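You operate a simulated robot arm through the tools that you are given. There is no shell and no other tool. Be economical: measure what you need, move in short steps, check, and stop when the job is done.

Carry out the task below with a simulated robot arm. There is one attempt and no reset: what you move stays moved.

Task
Sieve the soil into the clay pot and stand it on its saucer.
Fine: Slide the pot under the sieve first and wind till none is left; then stand the sieve at the table's end by the board stand, half-way back; leave the other pots and spill less than a teaspoon. Set down upright: soil sieve.

It is judged by the outcome, as a careful person would: the job done as asked, and still so three seconds after it is handed in. It fails if anything else is knocked over, pushed out of place, dropped, spilled or broken.

Robot
A 7-joint arm with a two-finger parallel gripper, fixed in place. Base frame: the origin is at the foot of the arm, x ahead of it, y to its left, z up; the work surface is at about z = 820. Lengths are in mm, angles in degrees, forces in N, time in s.
With the tool pointing down near the work surface it reaches from about 420 to 900 mm from the base axis. Its first joint turns from -115.0 to 115.0 degrees. Payload 3.91 kg.
Tool frame: the origin (TCP) lies between the finger pads and is the grasp point; the fingertips stand 30 mm ahead of it; z points along the fingers, y is the line along which they close. Largest opening 110 mm; finger width 20, thickness 10; the body of the gripper, 48 by 112 mm, starts 55 mm behind the TCP.
Orientation is told as [roll, pitch, yaw] about the base's x, y, z axes, in that order, counted from this pose: with the fingers straight down and closing along the base's y, the tool's x points along the base's -x, its y along +y and its z along -z.

Tools
- The arm moves only by the tool drive_tool. Its argument "increments" is a list that holds one entry, the list of rows, each a list of 7 numbers: the shift along the tool's x, y, z in units of 300 mm (1.0 is 300 mm), then the turn, a rotation vector about the tool's x, y, z in units of 180 degrees (1.0 is 180 degrees), then the gripper command, from -1 (fully open) to 1 (shut), values between in proportion. In form: [[[x, y, z, wx, wy, wz, fingers], ...]]. A call has 1 to 8 rows; each row is the pose to reach, as a shift and turn from the pose commanded when the call began, along the tool's axes at that moment. A call with a number of a shift or a turn outside -1 to 1 is refused whole. Rows are played at 5 a second. More than 50 mm and 8.6 degrees between two rows, or a gripper value outside its range, and nothing of the call is played. Where a pose cannot be reached the arm comes as near as it can. A force on the tool above 50 N (or 10 N above the force at the start of the call, whichever is more), or a blocked arm, ends the call early, and 0.2 s more pass. The fingers move at their own pace (about 153 mm/s each) and stop on an object; they squeeze with about 33 N. The grip force told is the motor's: it shows also when the fingers shut on nothing. Time passes only in rows, and 0.2 s behind the last, so rows that repeat a pose let the fingers close. It gives the time, the measured TCP pose, the force on the tool (base axes), the opening and the grip force at its end, in the units of the frame above (readings bear some noise), with the torque about the TCP (base axes, N m) and any sound that the robot's microphone picked up, and new pictures: "pictures" is both (left out), scene, wrist or none.
- Cameras (640 x 400 px; columns grow to the right, rows downward): "scene" is fixed at [49, 497.7, 1629.6]; the picture's right is [-0.35, -0.94, 0.00], its down [-0.70, 0.26, -0.66] and it looks along [0.62, -0.23, -0.75] (base axes); focal length 322 px, centre (320, 200). "wrist" rides on the gripper at [72, 17, -103] in the tool frame; the picture's right is [-0.23, 0.97, 0.00], its down [-0.76, -0.18, -0.62] and it looks along [-0.61, -0.14, 0.78] (tool axes); focal length 222 px, centre (320, 200). There is no depth. A picture from a camera that has moved, and an enlarged one, comes with that camera's place and axes in the base frame and with its lens.
- raise_lower(by): slides the trunk up (or, below 0, down) by that many mm; the arm rides with it, the base frame stays. It gives what a move gives, with no picture.
- zoom(camera, box): a new picture of the part [left, top, right, bottom] of that camera's present view, enlarged. It takes no simulated time.
- finish_job(): hands the job in; it is judged then, once.

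Work in short steps. Places have to be worked out from the pictures, the camera data and where the tool is seen: move nearer, look again, correct. Check each grasp and each placing, and mend what went wrong. You have 120 turns and 200 pictures in all, those below and enlarged ones among them. Open the gripper and draw the arm clear of the work before you hand the job in, unless the task says otherwise; then end with one line.

The tools are called after "Call:" as a command line: name --argument value ..., lists and objects as JSON in quotes. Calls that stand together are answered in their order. drive_tool: Moves the arm, as the interface text tells. Its arguments: {"type":"object","properties":{"increments":{"type":"array","items":{"type":"array","items":{"type":"array","items":{"type":"number"}}}},"pictures":{"type":"string","enum":["both","scene","wrist","none"]}},"required":["increments"]} The other tools are called the same way: raise_lower (by) slides the trunk up or down; zoom (camera, box) takes an enlarged picture of a part of a camera's view; finish_job () hands the job in.

At the start:

```text
time_s: 0.0
tool_pos: [527.0, 73.6, 1273.8]
orientation: [0.1, 0.0, 0.1]
force: [-0.1, 0.3, -0.1]
wrist_torque: [-0.02, 0.0, 0.01]
finger_gap: 110.0
finger_force: 0.1
trunk travel left (down, up): [-825.0, 165.0]
```

scene: 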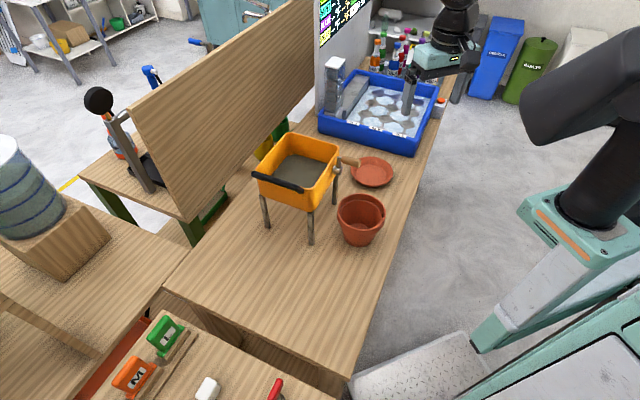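
wrist: 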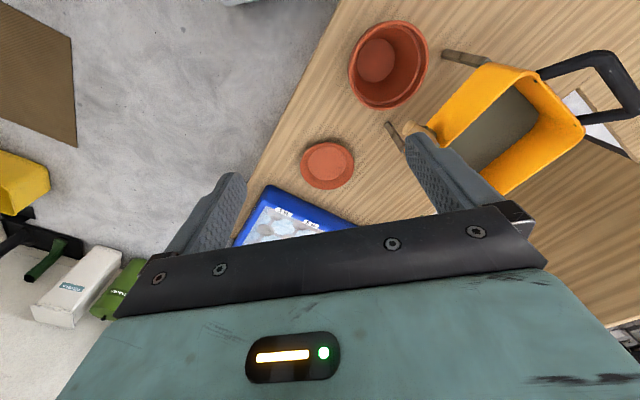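

I start with enlarged views of the sieve, pot and saucer to understand them.

Call:
zoom --camera "scene" --box '[230, 110, 420, 260]'

Call:
zoom --camera "scene" --box '[60, 60, 640, 400]'

Call:
zoom --camera "wrist" --box '[240, 0, 640, 250]'

```text
2.67 times, centred on (325, 185) of scene
camera zoom: at [49.0, 497.7, 1629.6], right [-0.35, -0.94, 0.0], down [-0.7, 0.26, -0.66], along [0.62, -0.23, -0.75], focal length 860 px, centre (307, 240)
```

zoom: 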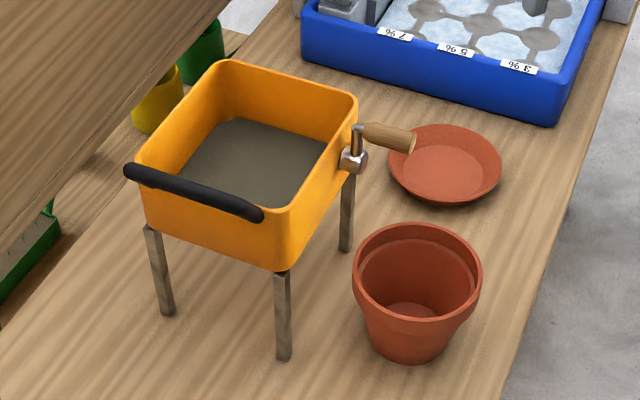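

```text
1.10 times, centred on (350, 230) of scene
camera zoom: at [49.0, 497.7, 1629.6], right [-0.35, -0.94, 0.0], down [-0.7, 0.26, -0.66], along [0.62, -0.23, -0.75], focal length 356 px, centre (287, 167)
```

zoom: 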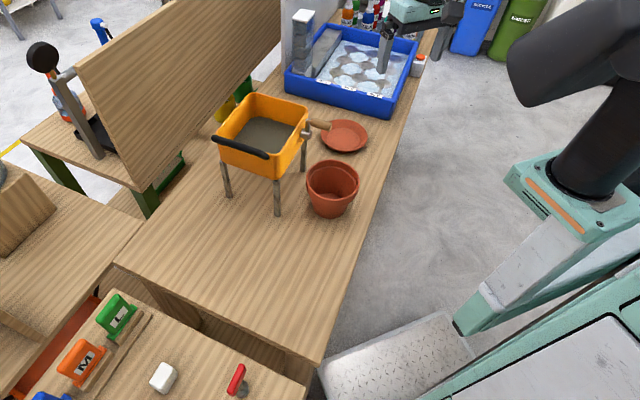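

```text
1.60 times, centred on (440, 125) of wrist
camera zoom: at [455.1, 90.9, 1376.3], right [0.23, 0.97, 0.0], down [0.76, -0.18, 0.62], along [0.61, -0.14, -0.78], focal length 355 px, centre (128, 320)
```

zoom: 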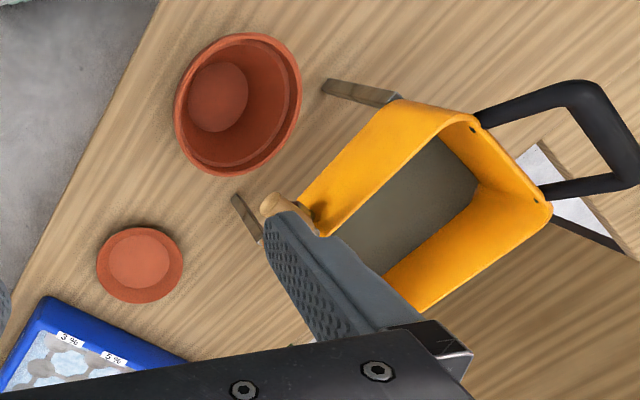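

The table runs at about 45° to the base, with the pot right in front of the sieve's crank side. I turn the tool 45° to look squarely at the sieve.

Call:
drive_tool --increments '[[[0.05, 0.04, 0, 0, 0, -0.042, -1], [0.1, 0.08, 0, 0, 0, -0.084, -1], [0.16, 0.12, 0, 0, 0, -0.125, -1], [0.21, 0.16, 0, 0, 0, -0.167, -1], [0.27, 0.2, 0, 0, 0, -0.208, -1], [0.32, 0.25, 0, 0, 0, -0.25, -1]]]'

```text
time_s: 1.4
tool_pos: [432.5, 148.3, 1272.8]
orientation: [0.0, -0.1, 45.3]
force: [-0.2, 0.4, -0.8]
wrist_torque: [-0.01, 0.04, -0.01]
finger_gap: 109.9
finger_force: 0.1
trunk travel left (down, up): [-825.0, 165.0]
camera wrist: at [369.0, 109.2, 1375.5], right [-0.53, 0.85, 0.0], down [0.66, 0.41, 0.62], along [0.53, 0.33, -0.78], focal length 222 px, centre (320, 200)
```

scene: 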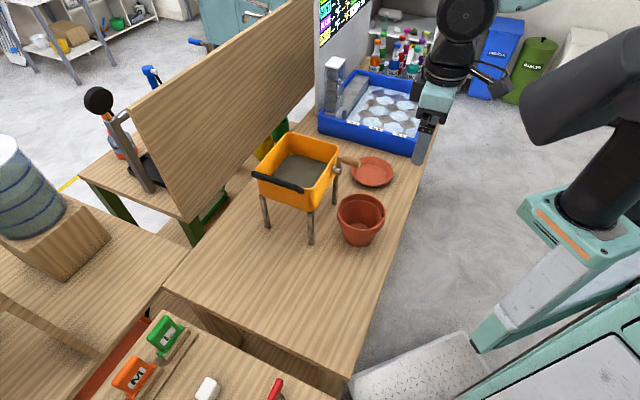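
wrist: 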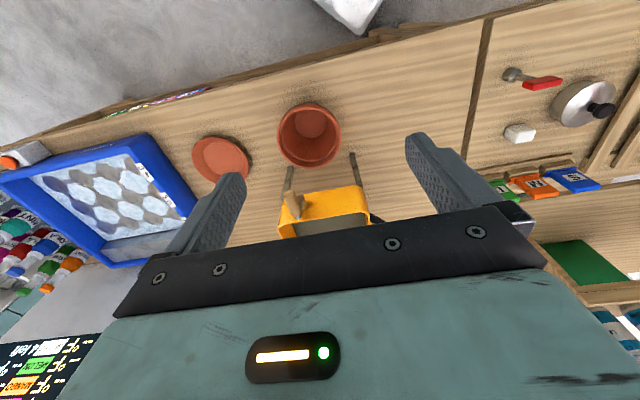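

The end with the coloured boards looks like the target end; I check it closer.

Call:
zoom --camera "wrist" --box '[440, 20, 640, 320]'

Call:
zoom --camera "scene" --box '[80, 260, 360, 400]'

Call:
zoom --camera "wrist" --box '[180, 80, 420, 240]'

```text
1.33 times, centred on (540, 170) of wrist
camera zoom: at [369.0, 109.2, 1375.5], right [-0.53, 0.85, 0.0], down [0.66, 0.41, 0.62], along [0.53, 0.33, -0.78], focal length 296 px, centre (27, 240)
```

zoom: 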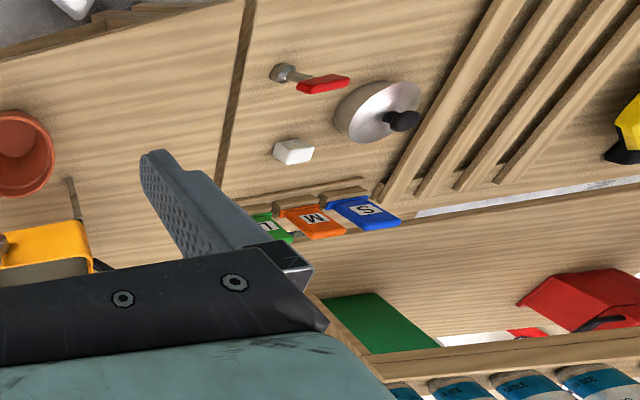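

```text
2.29 times, centred on (220, 330) of scene
camera zoom: at [49.0, 497.7, 1629.6], right [-0.35, -0.94, 0.0], down [-0.7, 0.26, -0.66], along [0.62, -0.23, -0.75], focal length 737 px, centre (549, -97)
```

zoom: 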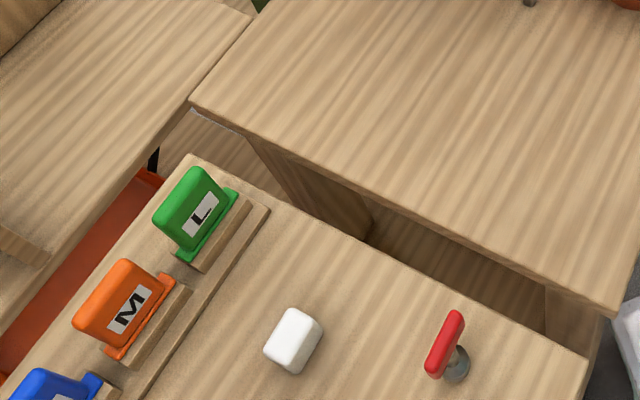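

```text
2.50 times, centred on (300, 160) of wrist
camera zoom: at [369.0, 109.2, 1375.5], right [-0.53, 0.85, 0.0], down [0.66, 0.41, 0.62], along [0.53, 0.33, -0.78], focal length 555 px, centre (370, 300)
```

zoom: 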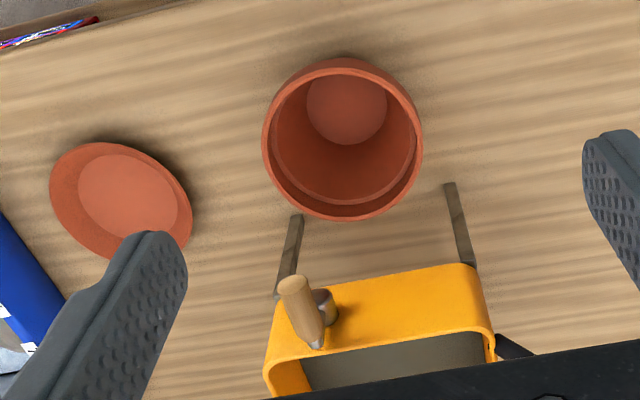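

I want to identify the "board stand", so I enlarge the upper part of the scene.

Call:
zoom --camera "scene" --box '[270, 0, 470, 160]'

Call:
zoom --camera "scene" --box '[60, 30, 320, 290]'

Call:
zoom --camera "wrist" --box '[0, 120, 220, 400]'

```text
2.50 times, centred on (370, 80) of scene
camera zoom: at [49.0, 497.7, 1629.6], right [-0.35, -0.94, 0.0], down [-0.7, 0.26, -0.66], along [0.62, -0.23, -0.75], focal length 806 px, centre (195, 500)
```

zoom: 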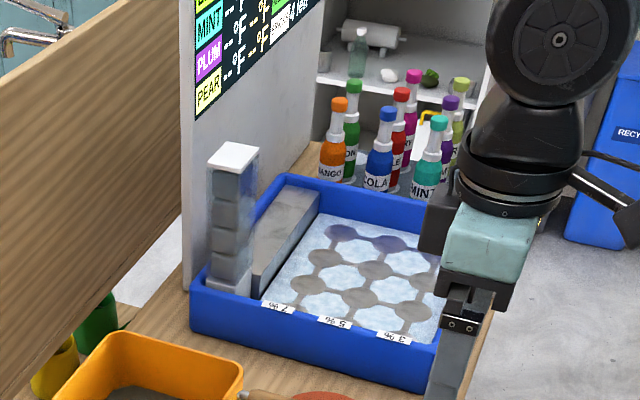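

```text
1.54 times, centred on (190, 160) of scene
camera zoom: at [49.0, 497.7, 1629.6], right [-0.35, -0.94, 0.0], down [-0.7, 0.26, -0.66], along [0.62, -0.23, -0.75], focal length 496 px, centre (520, 262)
```

zoom: 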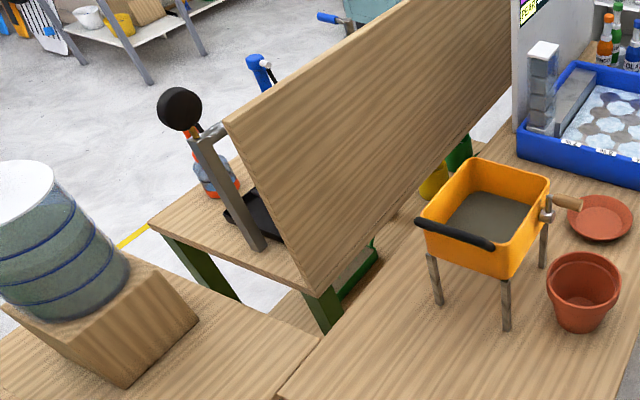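

```text
1.43 times, centred on (110, 260) of wrist
camera zoom: at [369.0, 109.2, 1375.5], right [-0.53, 0.85, 0.0], down [0.66, 0.41, 0.62], along [0.53, 0.33, -0.78], focal length 317 px, centre (620, 114)
```

zoom: 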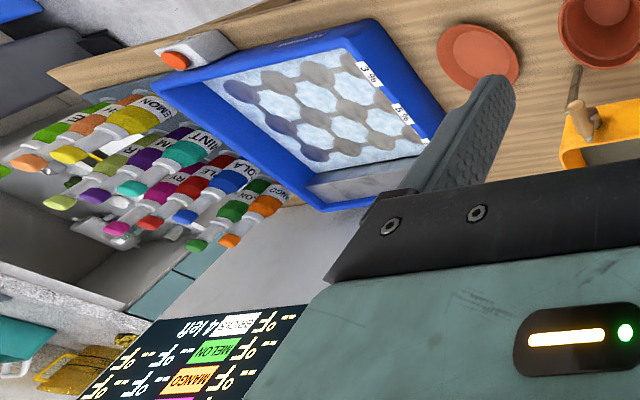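

The near end (at left/bottom of the scene) by the coloured boards is the place for the sieve. In table axes the pot is 196 mm straight in front of the sieve's centre, so I will tilt the tool forward 55° and push the pot in between the two front legs with both fingers half open.

Call:
drive_tool --increments '[[[0.005, -0.023, 0.08, 0, -0.0437, 0, -0.09], [0.01, -0.046, 0.16, 0, -0.0873, 0, -0.09], [0.015, -0.069, 0.24, 0, -0.131, 0, -0.09], [0.02, -0.09, 0.32, 0, -0.1746, 0, -0.09], [0.025, -0.115, 0.4, 0, -0.2183, 0, -0.09], [0.03, -0.138, 0.48, 0, -0.262, 0, -0.09], [0.036, -0.16, 0.577, 0, -0.3056, 0, -0.09]]]'

```text
time_s: 3.0
tool_pos: [541.5, 192.8, 1108.7]
orientation: [-0.2, -55.1, 45.0]
force: [-0.3, -1.4, 0.9]
wrist_torque: [0.02, 0.03, 0.03]
finger_gap: 60.2
finger_force: 0.0
out of reach, approached as far as the arm can: row 4, 5, 6, 7
trunk travel left (down, up): [-825.0, 165.0]
camera wrist: at [440.5, 116.3, 1107.3], right [-0.6, 0.78, 0.18], down [0.07, -0.18, 0.98], along [0.8, 0.6, 0.05], focal length 222 px, centre (320, 200)
```

scene: 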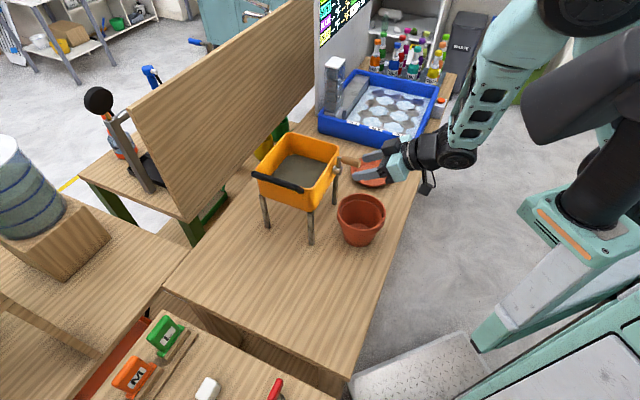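
wrist: 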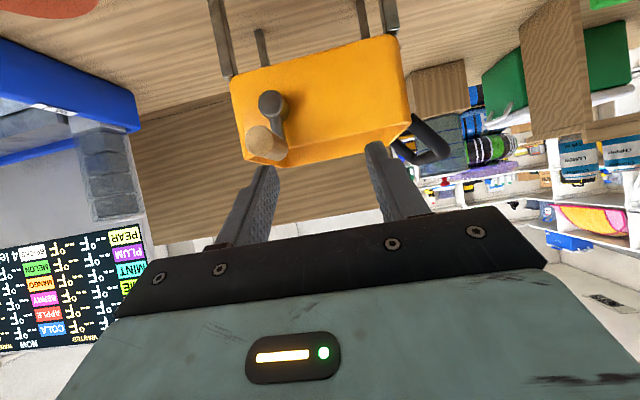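

That tilt cannot reach back far enough (it stopped 119 mm ahead), so I'll first carry the pot by its near rim to just before the sieve. I tilt the tool back to vertical above the pot's near rim.

Call:
drive_tool --increments '[[[0.003, 0.006, -0.04, 0, 0.0437, 0, -0.09], [0.006, 0.012, -0.08, 0, 0.0873, 0, -0.09], [0.009, 0.018, -0.12, 0, 0.131, 0, -0.09], [0.012, 0.022, -0.16, 0, 0.1746, 0, -0.09], [0.015, 0.027, -0.2, 0, 0.2183, 0, -0.09], [0.017, 0.032, -0.24, 0, 0.262, 0, -0.09], [0.019, 0.037, -0.26, 0, 0.3056, 0, -0.09]]]' --pictures "none"

```text
time_s: 4.6
tool_pos: [489.0, 153.0, 1140.4]
orientation: [0.1, 0.0, 45.1]
force: [-0.3, 1.1, 0.3]
wrist_torque: [0.0, 0.0, -0.01]
finger_gap: 59.9
finger_force: 0.0
trunk travel left (down, up): [-825.0, 165.0]
```

Now at n≈454, s≈238 above the rim. I yaw the tool by −90° so that the fingers close across the near rim wall.

Call:
drive_tool --increments '[[[0, 0, 0, 0, 0, 0.045, -0.09], [0, 0, 0, 0, 0, 0.09, -0.09], [0, 0, 0, 0, 0, 0.135, -0.09], [0, 0, 0, 0, 0, 0.18, -0.09], [0, 0, 0, 0, 0, 0.225, -0.09], [0, 0, 0, 0, 0, 0.27, -0.09], [0, 0, 0, 0, 0, 0.315, -0.09], [0, 0, 0, 0, 0, 0.36, -0.09]]]' --pictures "none"

Call:
drive_tool --increments '[[[0, 0, 0, 0, 0, 0.045, 0.0], [0, 0, 0, 0, 0, 0.09, 0.1], [0, 0, 0, 0, 0, 0.14, 0.2]]]'

```text
time_s: 6.4
tool_pos: [490.6, 150.6, 1141.1]
orientation: [0.0, -0.1, -19.8]
force: [0.1, -0.8, -0.6]
wrist_torque: [-0.01, -0.03, -0.01]
finger_gap: 60.0
finger_force: 0.0
trunk travel left (down, up): [-825.0, 165.0]
```

```text
refused: row 3 steps farther than a row can; nothing moved
```

Call:
drive_tool --increments '[[[0, 0, 0, 0, 0, 0.047, 0.0], [0, 0, 0, 0, 0, 0.094, 0.1], [0, 0, 0, 0, 0, 0.14, 0.2]]]'

```text
time_s: 7.2
tool_pos: [490.9, 150.7, 1140.0]
orientation: [0.0, 0.0, -45.1]
force: [0.5, 0.1, -0.9]
wrist_torque: [0.03, 0.0, -0.01]
finger_gap: 43.9
finger_force: 0.2
trunk travel left (down, up): [-825.0, 165.0]
camera wrist: at [451.7, 215.0, 1243.0], right [0.85, 0.53, 0.0], down [0.41, -0.67, 0.62], along [0.33, -0.53, -0.78], focal length 222 px, centre (320, 200)
```

scene: 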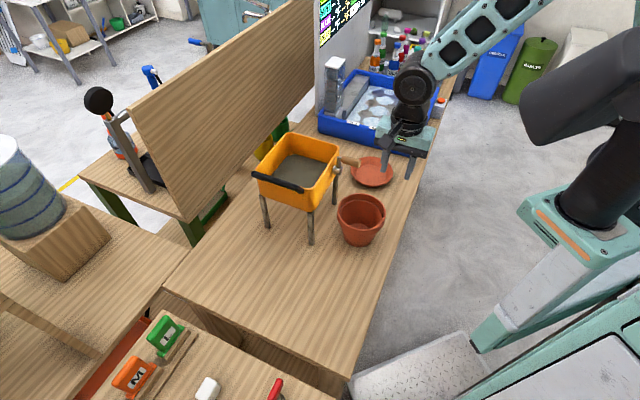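
wrist: 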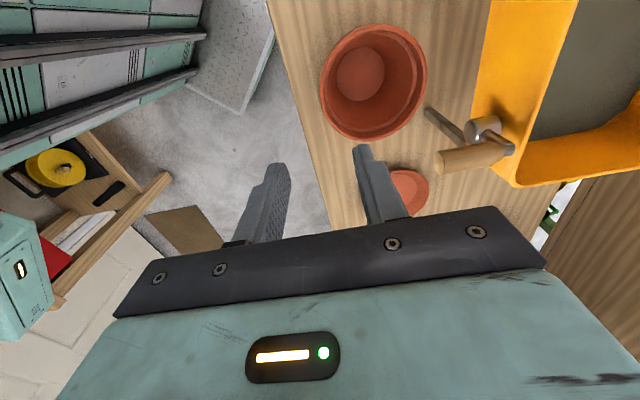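

The fingers straddle the near rim (wall about n=448–456). I descend so that the pads sit at rim height.

Call:
drive_tool --increments '[[[0, 0, 0.13, 0, 0, 0, 0.2], [0, -0.003, 0.26, 0, 0, 0, 0.2], [0, -0.003, 0.39, 0, 0, 0, 0.2], [0, -0.003, 0.5, 0, 0, 0, 0.2], [0, -0.003, 0.6, 0, 0, 0, 0.2], [0, -0.003, 0.69, 0, 0, 0, 0.2]]]'

```text
time_s: 8.6
tool_pos: [489.8, 149.8, 934.5]
orientation: [0.0, 0.1, -44.9]
force: [0.2, -0.6, 0.5]
wrist_torque: [0.0, -0.01, -0.02]
finger_gap: 44.0
finger_force: 0.0
trunk travel left (down, up): [-825.0, 165.0]
camera wrist: at [449.6, 213.9, 1037.0], right [0.85, 0.53, 0.0], down [0.41, -0.66, 0.62], along [0.33, -0.53, -0.78], focal length 222 px, centre (320, 200)
```

scene: 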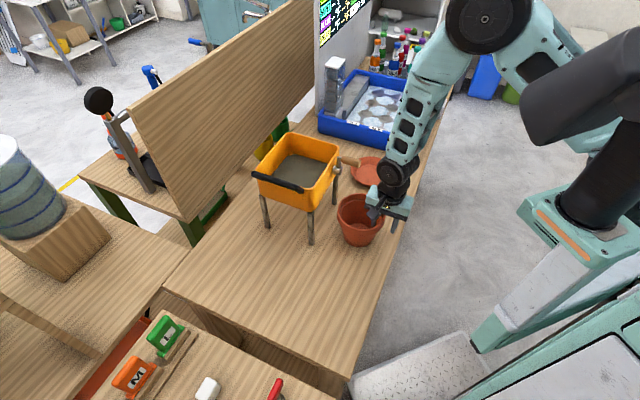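
wrist: 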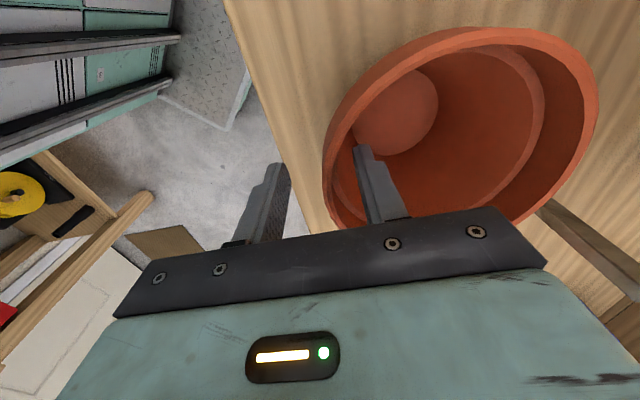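

One finger is inside, one outside. I close on the rim.

Call:
drive_tool --increments '[[[0, 0, 0, 0, 0, 0, 0.5], [0, 0, 0, 0, 0, 0, 0.7], [0, 0, 0, 0, 0, 0, 0.8], [0, 0, 0, 0, 0, 0, 1], [0, 0, 0, 0, 0, 0, 1]]]'

```text
time_s: 9.8
tool_pos: [489.4, 151.1, 935.6]
orientation: [0.1, -0.1, -44.8]
force: [-1.5, 5.3, 12.5]
wrist_torque: [0.84, -0.85, 0.36]
finger_gap: 9.4
finger_force: 33.1
trunk travel left (down, up): [-825.0, 165.0]
camera wrist: at [449.5, 214.7, 1037.9], right [0.85, 0.53, 0.0], down [0.41, -0.66, 0.62], along [0.33, -0.53, -0.78], focal length 222 px, centre (320, 200)
```

scene: 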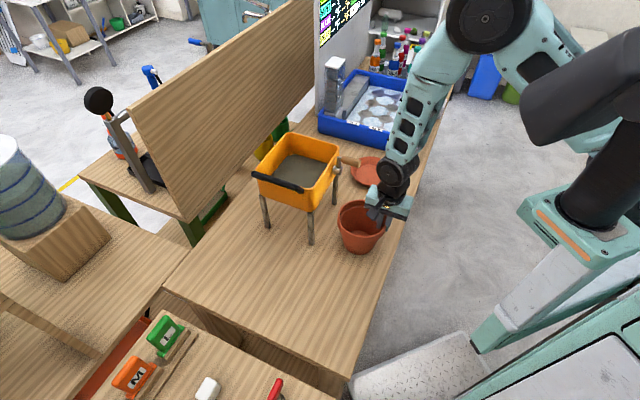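
wrist: 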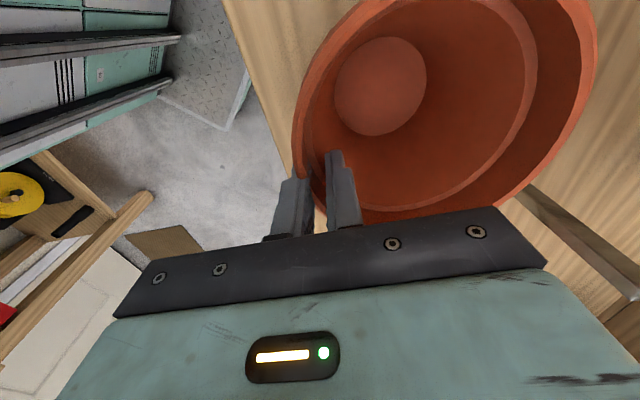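

The force shows the pot has tipped slightly to suit the pads; I check it in an enlarged view.

Call:
zoom --camera "scene" --box '[320, 170, 430, 270]'

```text
4.00 times, centred on (375, 220) of scene
camera zoom: at [49.0, 497.7, 1629.6], right [-0.35, -0.94, 0.0], down [-0.7, 0.26, -0.66], along [0.62, -0.23, -0.75], focal length 1290 px, centre (100, 120)
```

zoom: 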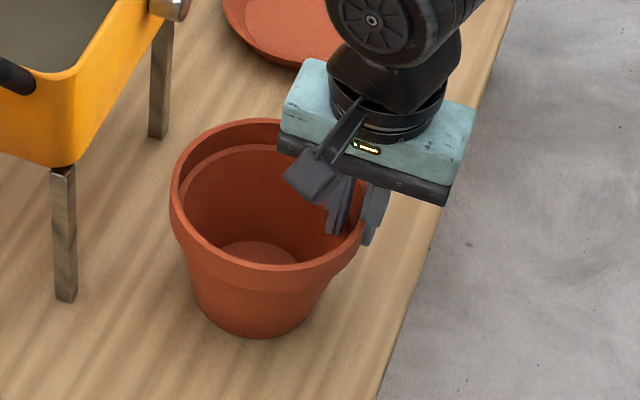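

Grip is firm with a slight tilt, which will settle on release. I lift a little, carry it 85 mm toward the sieve, and look.

Call:
drive_tool --increments '[[[0, 0, -0.03, 0, 0, 0, 1], [0, 0, -0.06, 0, 0, 0, 1], [0, 0.07, -0.06, 0, 0, 0, 1], [0, 0.14, -0.06, 0, 0, 0, 1], [0, 0.21, -0.06, 0, 0, 0, 1], [0, 0.283, -0.06, 0, 0, 0, 1], [0, 0.283, -0.06, 0, 0, 0, 1]]]'

Call:
zoom --camera "scene" --box '[240, 110, 430, 260]'

```text
time_s: 11.4
tool_pos: [550.0, 211.3, 953.7]
orientation: [0.0, 0.1, -44.9]
force: [0.4, 0.4, -3.0]
wrist_torque: [-0.12, 0.05, -0.01]
finger_gap: 4.4
finger_force: 32.6
trunk travel left (down, up): [-825.0, 165.0]
camera wrist: at [511.3, 274.9, 1055.2], right [0.85, 0.53, 0.0], down [0.41, -0.66, 0.62], along [0.33, -0.53, -0.78], focal length 222 px, centre (320, 200)
```

scene: 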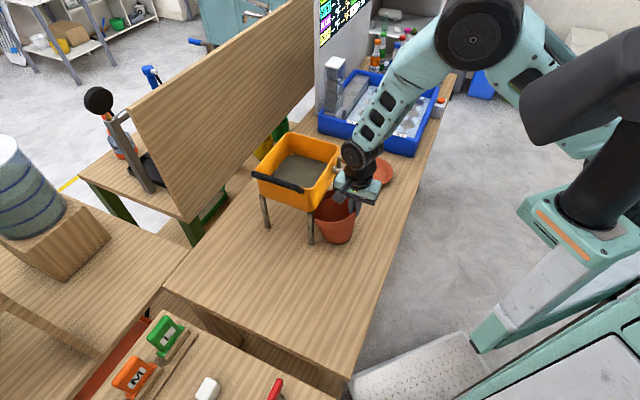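
wrist: 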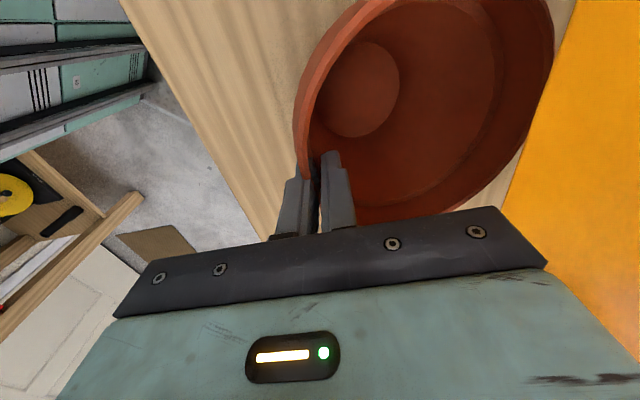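

```text
2.67 times, centred on (335, 185) of scene
camera zoom: at [49.0, 497.7, 1629.6], right [-0.35, -0.94, 0.0], down [-0.7, 0.26, -0.66], along [0.62, -0.23, -0.75], focal length 860 px, centre (280, 240)
```

zoom: 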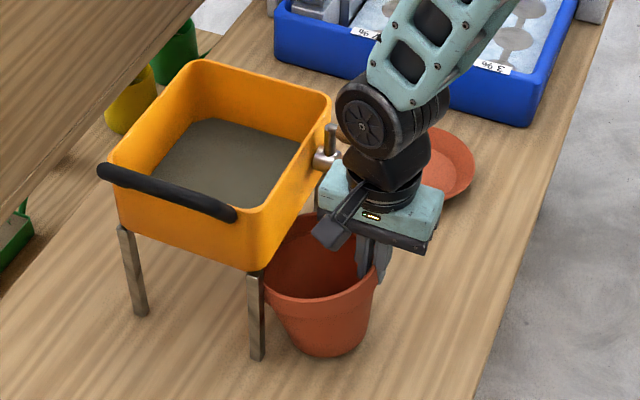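

The pot swung sideways about the grip (its centre is now about s=210, near the left front leg). I back away 30 mm, shift right 33 mm and look before lowering.

Call:
drive_tool --increments '[[[0, -0.05, 0, 0, 0, 0, 1], [0, -0.1, 0, 0, 0, 0, 1], [-0.055, -0.1, 0, 0, 0, 0, 1], [-0.11, -0.1, 0, 0, 0, 0, 1], [-0.11, -0.1, 0.02, 0, 0, 0, 1]]]'

Call:
zoom --camera "scene" --box '[240, 110, 430, 260]'

```text
time_s: 12.6
tool_pos: [551.1, 166.2, 946.5]
orientation: [0.1, 0.1, -45.0]
force: [-3.0, -5.9, 19.5]
wrist_torque: [0.7, -0.66, 0.0]
finger_gap: 4.7
finger_force: 33.0
trunk travel left (down, up): [-825.0, 165.0]
camera wrist: at [511.3, 229.9, 1048.4], right [0.85, 0.53, 0.0], down [0.41, -0.67, 0.62], along [0.33, -0.53, -0.78], focal length 222 px, centre (320, 200)
```

scene: 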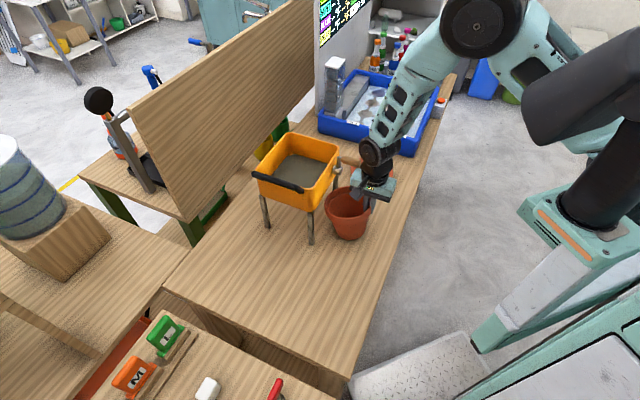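
wrist: 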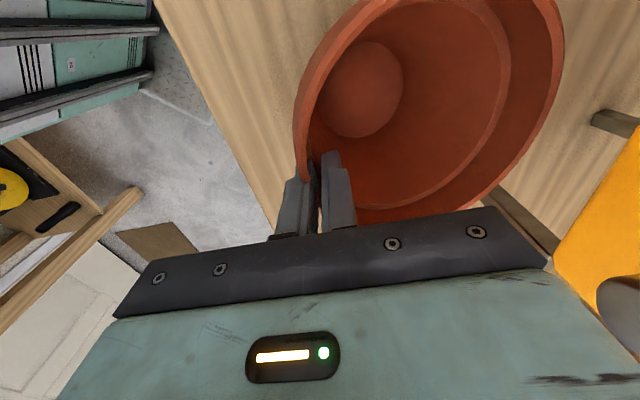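

```text
2.67 times, centred on (335, 185) of scene
camera zoom: at [49.0, 497.7, 1629.6], right [-0.35, -0.94, 0.0], down [-0.7, 0.26, -0.66], along [0.62, -0.23, -0.75], focal length 860 px, centre (280, 240)
```

zoom: 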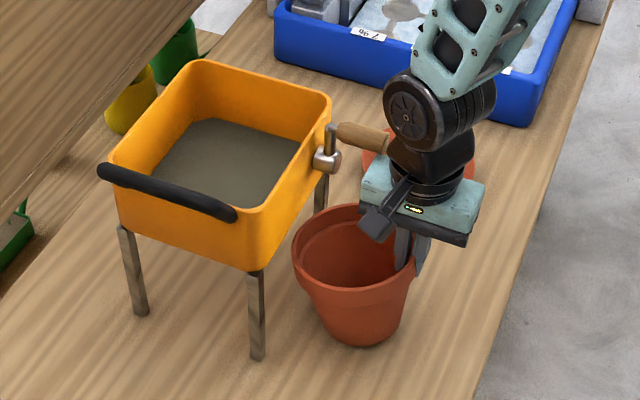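

The pot has touched the table. I release it.

Call:
drive_tool --increments '[[[0, 0, 0, 0, 0, 0, 0.8], [0, 0, 0, 0, 0, 0, 0.5], [0, 0, 0, 0, 0, 0, 0.3], [0, 0, 0, 0, 0, 0, 0.3]]]' --pictures "wrist"

```text
time_s: 13.6
tool_pos: [549.6, 167.5, 944.7]
orientation: [0.0, 0.0, -45.1]
force: [-0.8, -1.2, -1.0]
wrist_torque: [-0.02, 0.0, 0.06]
finger_gap: 39.0
finger_force: 0.6
trunk travel left (down, up): [-825.0, 165.0]
camera wrist: at [511.4, 230.2, 1046.8], right [0.85, 0.53, 0.0], down [0.41, -0.66, 0.62], along [0.33, -0.53, -0.78], focal length 222 px, centre (320, 200)
```

wrist: 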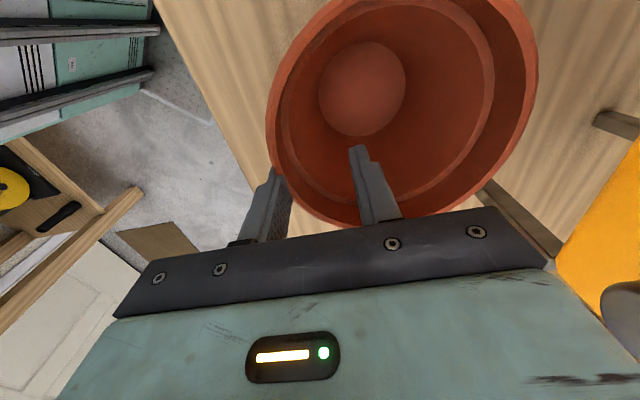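

The pot has settled. Before rising I slide the tool 40 mm left so the gripper body clears the crank handle, then go up.

Call:
drive_tool --increments '[[[0.07, -0.01, 0, 0, 0, 0, 0.3], [0.13, -0.015, 0, 0, 0, 0, 0.3], [0.13, -0.02, -0.1, 0, 0, 0, 0.3], [0.13, -0.04, -0.25, 0, 0, 0, 0.3], [0.13, -0.08, -0.4, 0, 0, 0, 0.3], [0.13, -0.12, -0.55, 0, 0, 0, 0.3], [0.13, -0.16, -0.7, 0, 0, 0, 0.1]]]'

Call:
zoom --camera "scene" --box '[240, 110, 430, 260]'

```text
time_s: 15.2
tool_pos: [489.9, 158.8, 1152.4]
orientation: [-0.1, 0.0, -45.0]
force: [0.2, 0.8, -0.1]
wrist_torque: [0.01, 0.03, 0.02]
finger_gap: 49.6
finger_force: 0.1
trunk travel left (down, up): [-825.0, 165.0]
camera wrist: at [449.8, 221.9, 1255.7], right [0.85, 0.53, 0.0], down [0.41, -0.66, 0.62], along [0.33, -0.53, -0.78], focal length 222 px, centre (320, 200)
```

scene: 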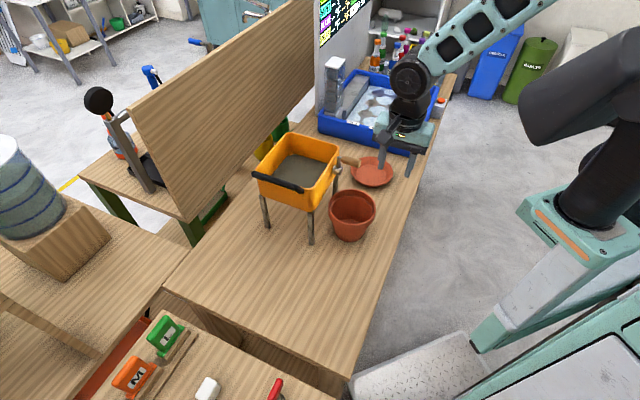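
wrist: 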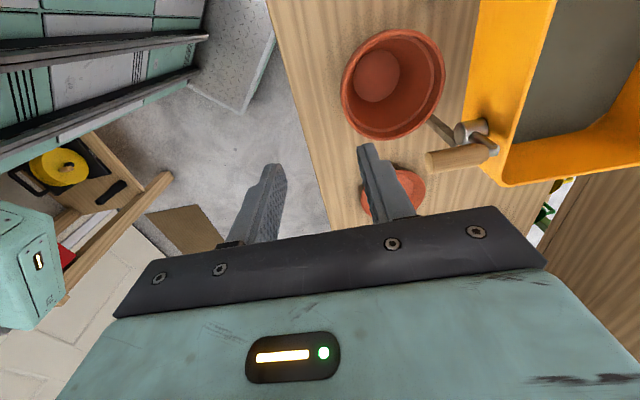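

```text
2.67 times, centred on (335, 185) of scene
camera zoom: at [49.0, 497.7, 1629.6], right [-0.35, -0.94, 0.0], down [-0.7, 0.26, -0.66], along [0.62, -0.23, -0.75], focal length 860 px, centre (280, 240)
```

zoom: 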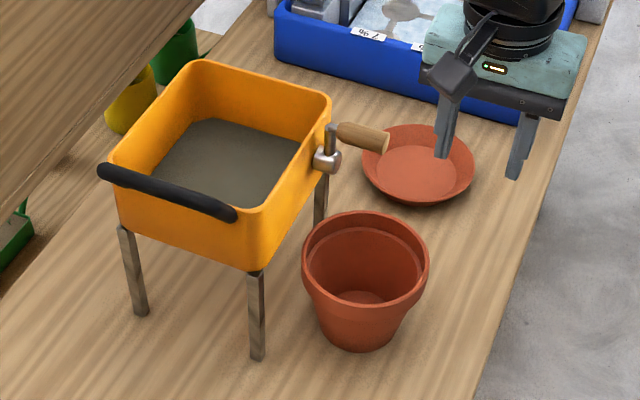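

The pot now stands at n≈546, s≈248, upright and in line with the gap. I yaw back so the tool faces the sieve.

Call:
drive_tool --increments '[[[0, 0, 0, 0, 0, -0.045, -0.09], [0, 0, 0, 0, 0, -0.09, -0.09], [0, 0, 0, 0, 0, -0.135, -0.09], [0, 0, 0, 0, 0, -0.18, -0.09], [0, 0, 0, 0, 0, -0.225, -0.09], [0, 0, 0, 0, 0, -0.27, -0.09], [0, 0, 0, 0, 0, -0.315, -0.09], [0, 0, 0, 0, 0, -0.36, -0.09]]]' --pictures "none"

Call:
drive_tool --increments '[[[0, 0, 0.05, 0, 0, -0.047, -0.09], [0, 0, 0.1, 0, 0, -0.094, -0.09], [0, 0, 0.15, 0, 0, -0.14, -0.09]]]' --pictures "none"

```text
time_s: 17.0
tool_pos: [489.1, 159.8, 1154.3]
orientation: [0.1, 0.0, 20.0]
force: [-0.5, -0.2, -0.4]
wrist_torque: [-0.01, 0.01, 0.01]
finger_gap: 59.9
finger_force: 0.1
trunk travel left (down, up): [-825.0, 165.0]
```

```text
time_s: 17.8
tool_pos: [490.3, 159.7, 1110.1]
orientation: [0.0, 0.0, 45.2]
force: [-0.4, 0.1, -0.2]
wrist_torque: [0.02, 0.0, -0.01]
finger_gap: 60.3
finger_force: 0.0
trunk travel left (down, up): [-825.0, 165.0]
```

Now I tilt 45° forward while lowering behind the pot, above rim height, to test the reach.

Call:
drive_tool --increments '[[[0.003, -0.008, 0.06, 0, -0.042, 0, -0.09], [0.006, -0.016, 0.12, 0, -0.084, 0, -0.09], [0.009, -0.024, 0.18, 0, -0.125, 0, -0.09], [0.012, -0.032, 0.24, 0, -0.167, 0, -0.09], [0.015, -0.04, 0.3, 0, -0.209, 0, -0.09], [0.015, -0.047, 0.367, 0, -0.25, 0, -0.09]]]'

```text
time_s: 19.2
tool_pos: [510.1, 160.9, 994.0]
orientation: [-0.2, -45.0, 45.2]
force: [0.3, 0.6, 0.8]
wrist_torque: [-0.03, 0.0, 0.0]
finger_gap: 59.9
finger_force: 0.1
out of reach, approached as far as the arm can: row 5, 6
trunk travel left (down, up): [-825.0, 165.0]
camera wrist: at [410.3, 85.5, 1014.0], right [-0.58, 0.8, 0.16], down [0.19, -0.06, 0.98], along [0.79, 0.59, -0.12], focal length 222 px, centre (320, 200)
```

scene: 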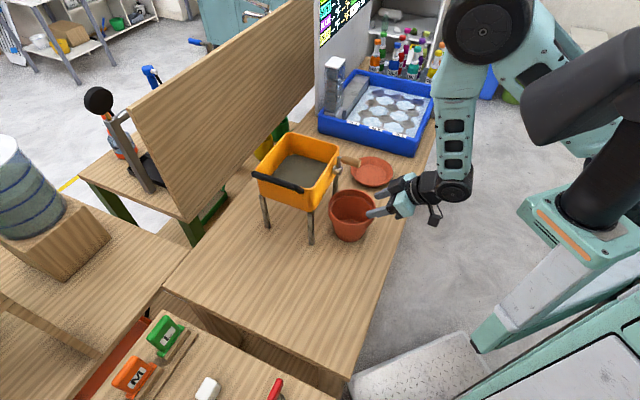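
wrist: 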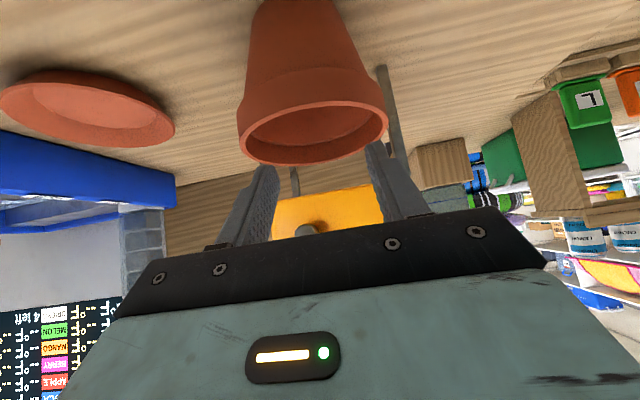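

The reach stops at n≈474 here. Raising the trunk should let the arm hang lower and reach closer, so I raise it and then pull back.

Call:
raise_lower --by 150

```text
time_s: 20.9
tool_pos: [509.5, 161.2, 1142.2]
orientation: [0.0, -45.0, 45.1]
force: [-0.7, -0.6, -0.2]
wrist_torque: [-0.01, -0.03, -0.01]
finger_gap: 60.1
finger_force: 0.1
trunk travel left (down, up): [-975.0, 15.0]
```

Call:
drive_tool --increments '[[[0.082, 0, -0.082, 0, 0, 0, -0.09], [0.19, 0, 0.025, 0, 0, 0, -0.09], [0.295, 0, 0.13, 0, 0, 0, -0.09], [0.4, 0, 0.235, 0, 0, 0, -0.09]]]'

```text
time_s: 21.9
tool_pos: [483.4, 135.5, 1008.1]
orientation: [-0.1, -45.0, 45.1]
force: [-0.5, 0.5, 0.0]
wrist_torque: [-0.02, 0.03, -0.02]
finger_gap: 60.2
finger_force: 0.0
out of reach, approached as far as the arm can: row 1, 2
trunk travel left (down, up): [-975.0, 15.0]
camera wrist: at [384.7, 60.6, 1028.7], right [-0.58, 0.8, 0.16], down [0.19, -0.06, 0.98], along [0.79, 0.59, -0.12], focal length 222 px, centre (320, 200)
```

scene: 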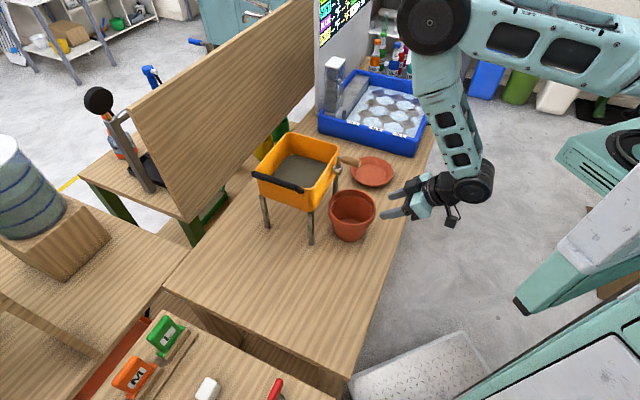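
wrist: 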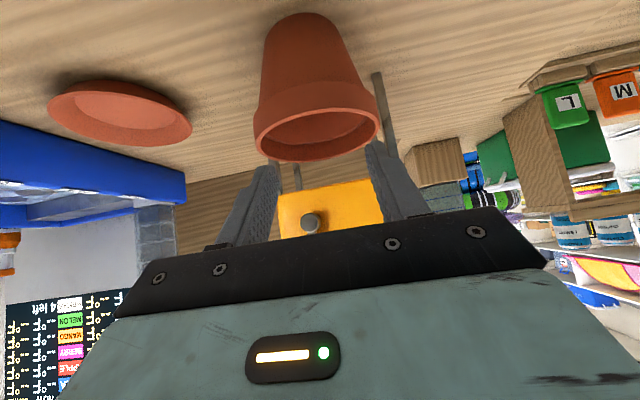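

The trunk raise worked. Now I lower straight to push height behind the pot.

Call:
drive_tool --increments '[[[0.11, 0, 0.11, 0, 0, 0, -0.09], [0.22, 0, 0.22, 0, 0, 0, -0.09], [0.33, 0.0, 0.33, 0, 0, 0, -0.09]]]'

```text
time_s: 22.8
tool_pos: [483.6, 135.5, 869.0]
orientation: [0.0, -45.0, 45.0]
force: [-0.5, -0.2, 1.2]
wrist_torque: [0.0, 0.0, -0.02]
finger_gap: 60.0
finger_force: 0.2
trunk travel left (down, up): [-975.0, 15.0]
camera wrist: at [384.3, 60.5, 889.6], right [-0.58, 0.8, 0.16], down [0.2, -0.06, 0.98], along [0.79, 0.59, -0.12], focal length 222 px, centre (320, 200)
```

scene: 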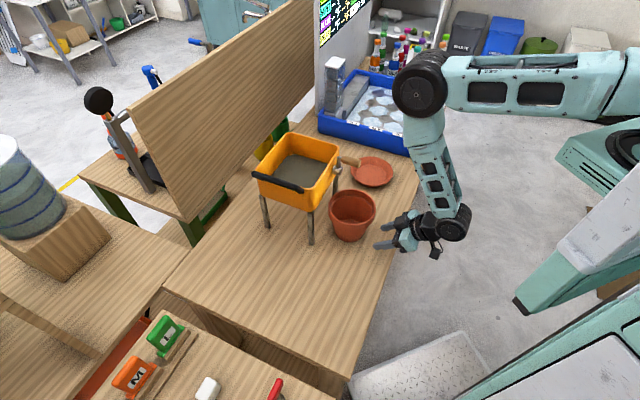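
wrist: 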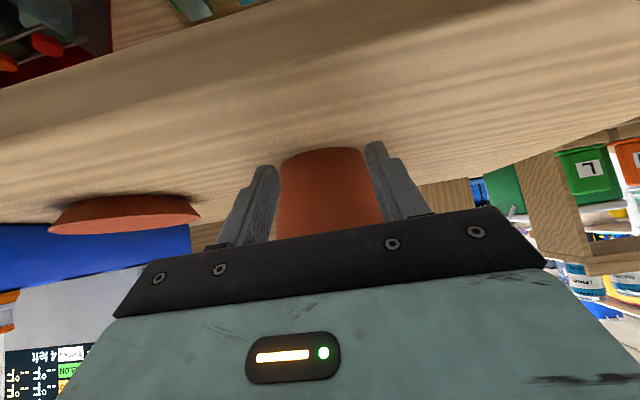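

The pot is centred between the fingers. I advance to contact and push a first bit slowly.

Call:
drive_tool --increments '[[[-0.05, 0, 0.05, 0, 0, 0, -0.09], [-0.09, 0, 0.09, 0, 0, 0, -0.09], [-0.12, 0, 0.12, 0, 0, 0, -0.09], [-0.15, 0, 0.15, 0, 0, 0, -0.09], [-0.18, 0, 0.18, 0, 0, 0, -0.09]]]'

Call:
zoom --camera "scene" --box '[240, 110, 430, 260]'

```text
time_s: 23.9
tool_pos: [539.3, 189.6, 867.8]
orientation: [-0.1, -44.9, 45.1]
force: [-1.2, -0.5, 0.3]
wrist_torque: [0.0, 0.01, 0.0]
finger_gap: 60.2
finger_force: 0.0
trunk travel left (down, up): [-975.0, 15.0]
camera wrist: at [439.6, 115.1, 889.6], right [-0.58, 0.8, 0.16], down [0.2, -0.06, 0.98], along [0.79, 0.59, -0.13], focal length 222 px, centre (320, 200)
```

scene: 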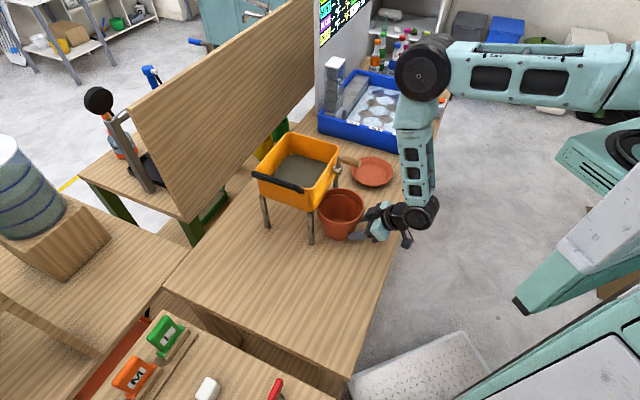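
wrist: 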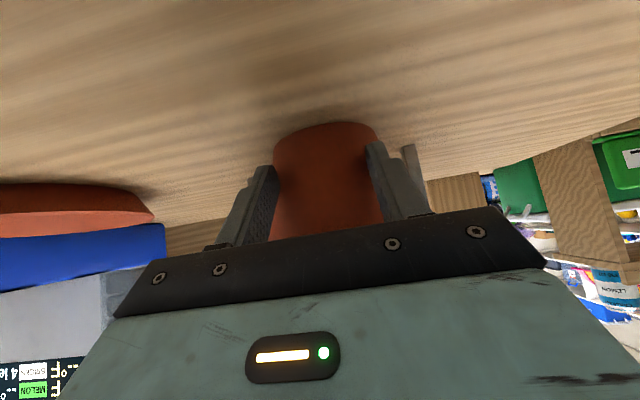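

```text
2.67 times, centred on (335, 185) of scene
camera zoom: at [49.0, 497.7, 1629.6], right [-0.35, -0.94, 0.0], down [-0.7, 0.26, -0.66], along [0.62, -0.23, -0.75], focal length 860 px, centre (280, 240)
```

zoom: 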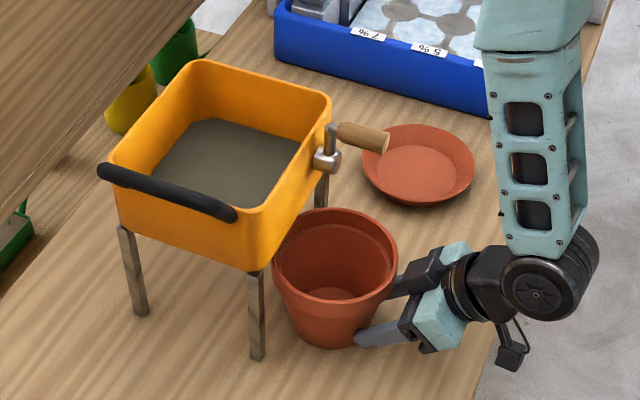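

Pushing works; the pot is about 5 mm left of the centre line (s≈242). I push on with a small shift right.

Call:
drive_tool --increments '[[[-0.025, -0.012, 0.025, 0, 0, 0, -0.09], [-0.05, -0.024, 0.05, 0, 0, 0, -0.09], [-0.075, -0.03, 0.075, 0, 0, 0, -0.09], [-0.1, -0.03, 0.1, 0, 0, 0, -0.09]]]'

Call:
zoom --camera "scene" --box '[240, 110, 430, 260]'

```text
time_s: 24.9
tool_pos: [574.7, 214.8, 867.2]
orientation: [0.1, -44.9, 45.0]
force: [-0.1, -0.8, 0.5]
wrist_torque: [-0.02, 0.03, -0.02]
finger_gap: 60.2
finger_force: 0.0
trunk travel left (down, up): [-975.0, 15.0]
camera wrist: at [475.8, 139.5, 889.2], right [-0.58, 0.8, 0.16], down [0.2, -0.06, 0.98], along [0.79, 0.59, -0.12], focal length 222 px, centre (320, 200)
```

scene: 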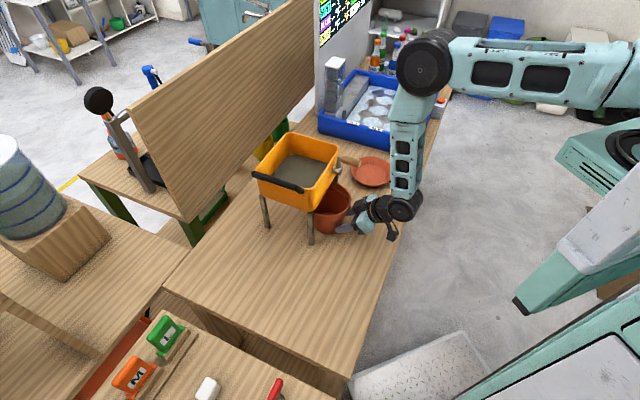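
wrist: 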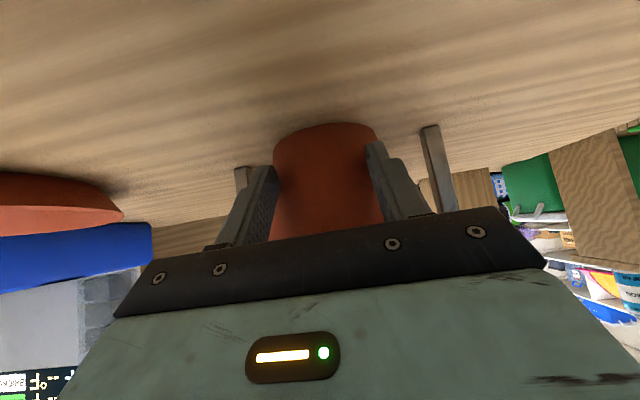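

```text
2.67 times, centred on (335, 185) of scene
camera zoom: at [49.0, 497.7, 1629.6], right [-0.35, -0.94, 0.0], down [-0.7, 0.26, -0.66], along [0.62, -0.23, -0.75], focal length 860 px, centre (280, 240)
```

zoom: 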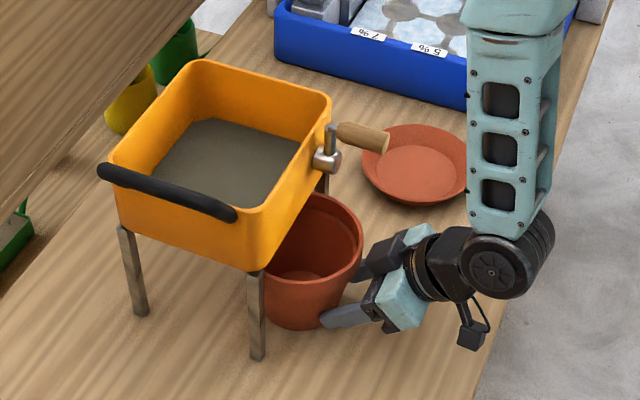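

The pot is at the gap, centred (s≈250). For the final push, the forearm would get close to the crank handle, so I back off a little and lean the tool flatter (65°) to keep the arm further away.

Call:
drive_tool --increments '[[[0.03, 0, -0.08, 0, 0, 0, -0.09], [0.031, 0.005, -0.095, 0, -0.037, 0, -0.09], [0.031, 0.01, -0.111, 0, -0.074, 0, -0.09], [0.031, 0.015, -0.111, 0, -0.111, 0, -0.09]]]'

Call:
zoom --camera "scene" --box '[240, 110, 430, 260]'

```text
time_s: 25.9
tool_pos: [550.3, 194.9, 885.4]
orientation: [0.0, -65.0, 45.1]
force: [0.5, 0.2, 0.7]
wrist_torque: [0.04, 0.0, -0.01]
finger_gap: 59.8
finger_force: 0.1
trunk travel left (down, up): [-975.0, 15.0]
camera wrist: at [451.5, 120.3, 863.1], right [-0.62, 0.76, 0.21], down [-0.05, -0.3, 0.95], along [0.78, 0.58, 0.22], focal length 222 px, centre (320, 200)
```

scene: 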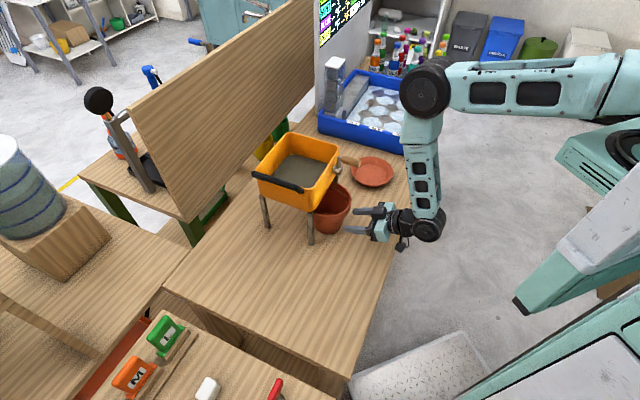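
wrist: 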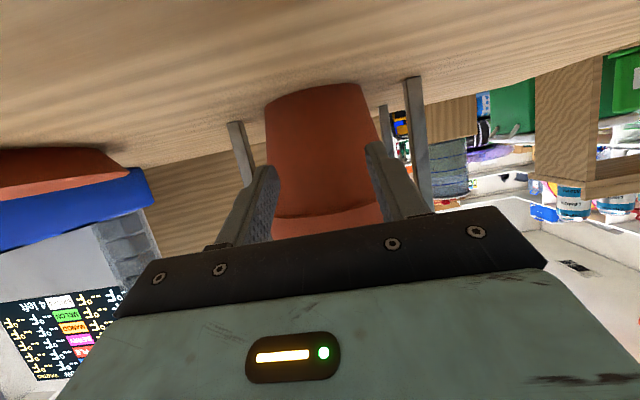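

```text
2.67 times, centred on (335, 185) of scene
camera zoom: at [49.0, 497.7, 1629.6], right [-0.35, -0.94, 0.0], down [-0.7, 0.26, -0.66], along [0.62, -0.23, -0.75], focal length 860 px, centre (280, 240)
```

zoom: 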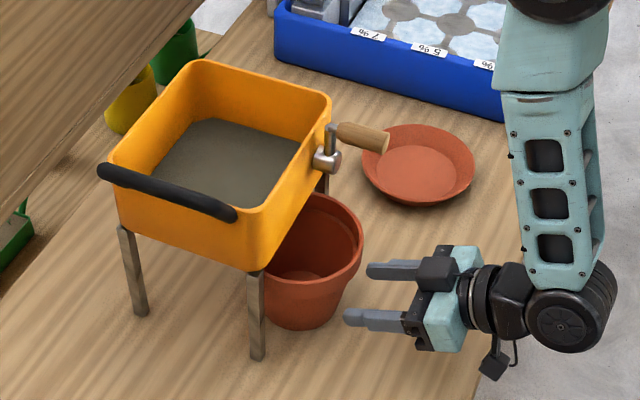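

Clear view; pot still centred between the legs. I push on 75 mm in small steps.

Call:
drive_tool --increments '[[[-0.035, 0.005, 0.0755, 0, 0, 0, -0.09], [-0.053, 0.005, 0.113, 0, 0, 0, -0.09], [-0.071, 0.005, 0.151, 0, 0, 0, -0.09], [-0.088, 0.005, 0.189, 0, 0, 0, -0.09], [-0.106, 0.005, 0.2265, 0, 0, 0, -0.09]]]'

Call:
zoom --camera "scene" --box '[240, 110, 430, 260]'

```text
time_s: 27.1
tool_pos: [602.9, 249.6, 887.5]
orientation: [0.0, -64.9, 45.2]
force: [-0.5, -0.3, -0.1]
wrist_torque: [0.01, -0.04, -0.04]
finger_gap: 60.0
finger_force: 0.2
trunk travel left (down, up): [-975.0, 15.0]
camera wrist: at [503.4, 174.3, 863.6], right [-0.62, 0.76, 0.21], down [-0.04, -0.3, 0.95], along [0.78, 0.58, 0.22], focal length 222 px, centre (320, 200)
```

scene: 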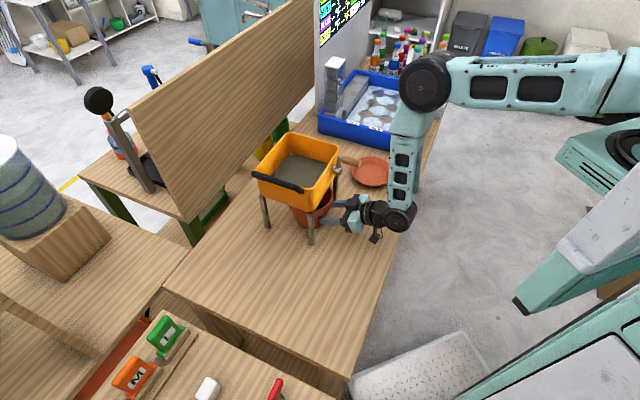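
wrist: 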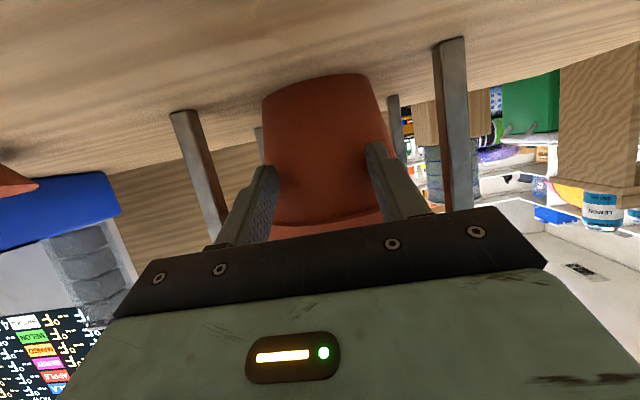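

```text
2.67 times, centred on (335, 185) of scene
camera zoom: at [49.0, 497.7, 1629.6], right [-0.35, -0.94, 0.0], down [-0.7, 0.26, -0.66], along [0.62, -0.23, -0.75], focal length 860 px, centre (280, 240)
```

zoom: 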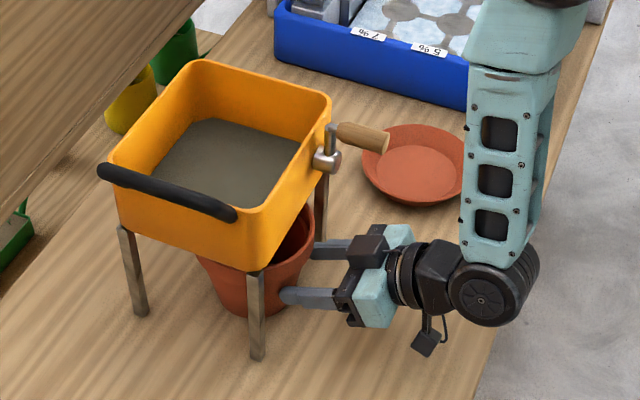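

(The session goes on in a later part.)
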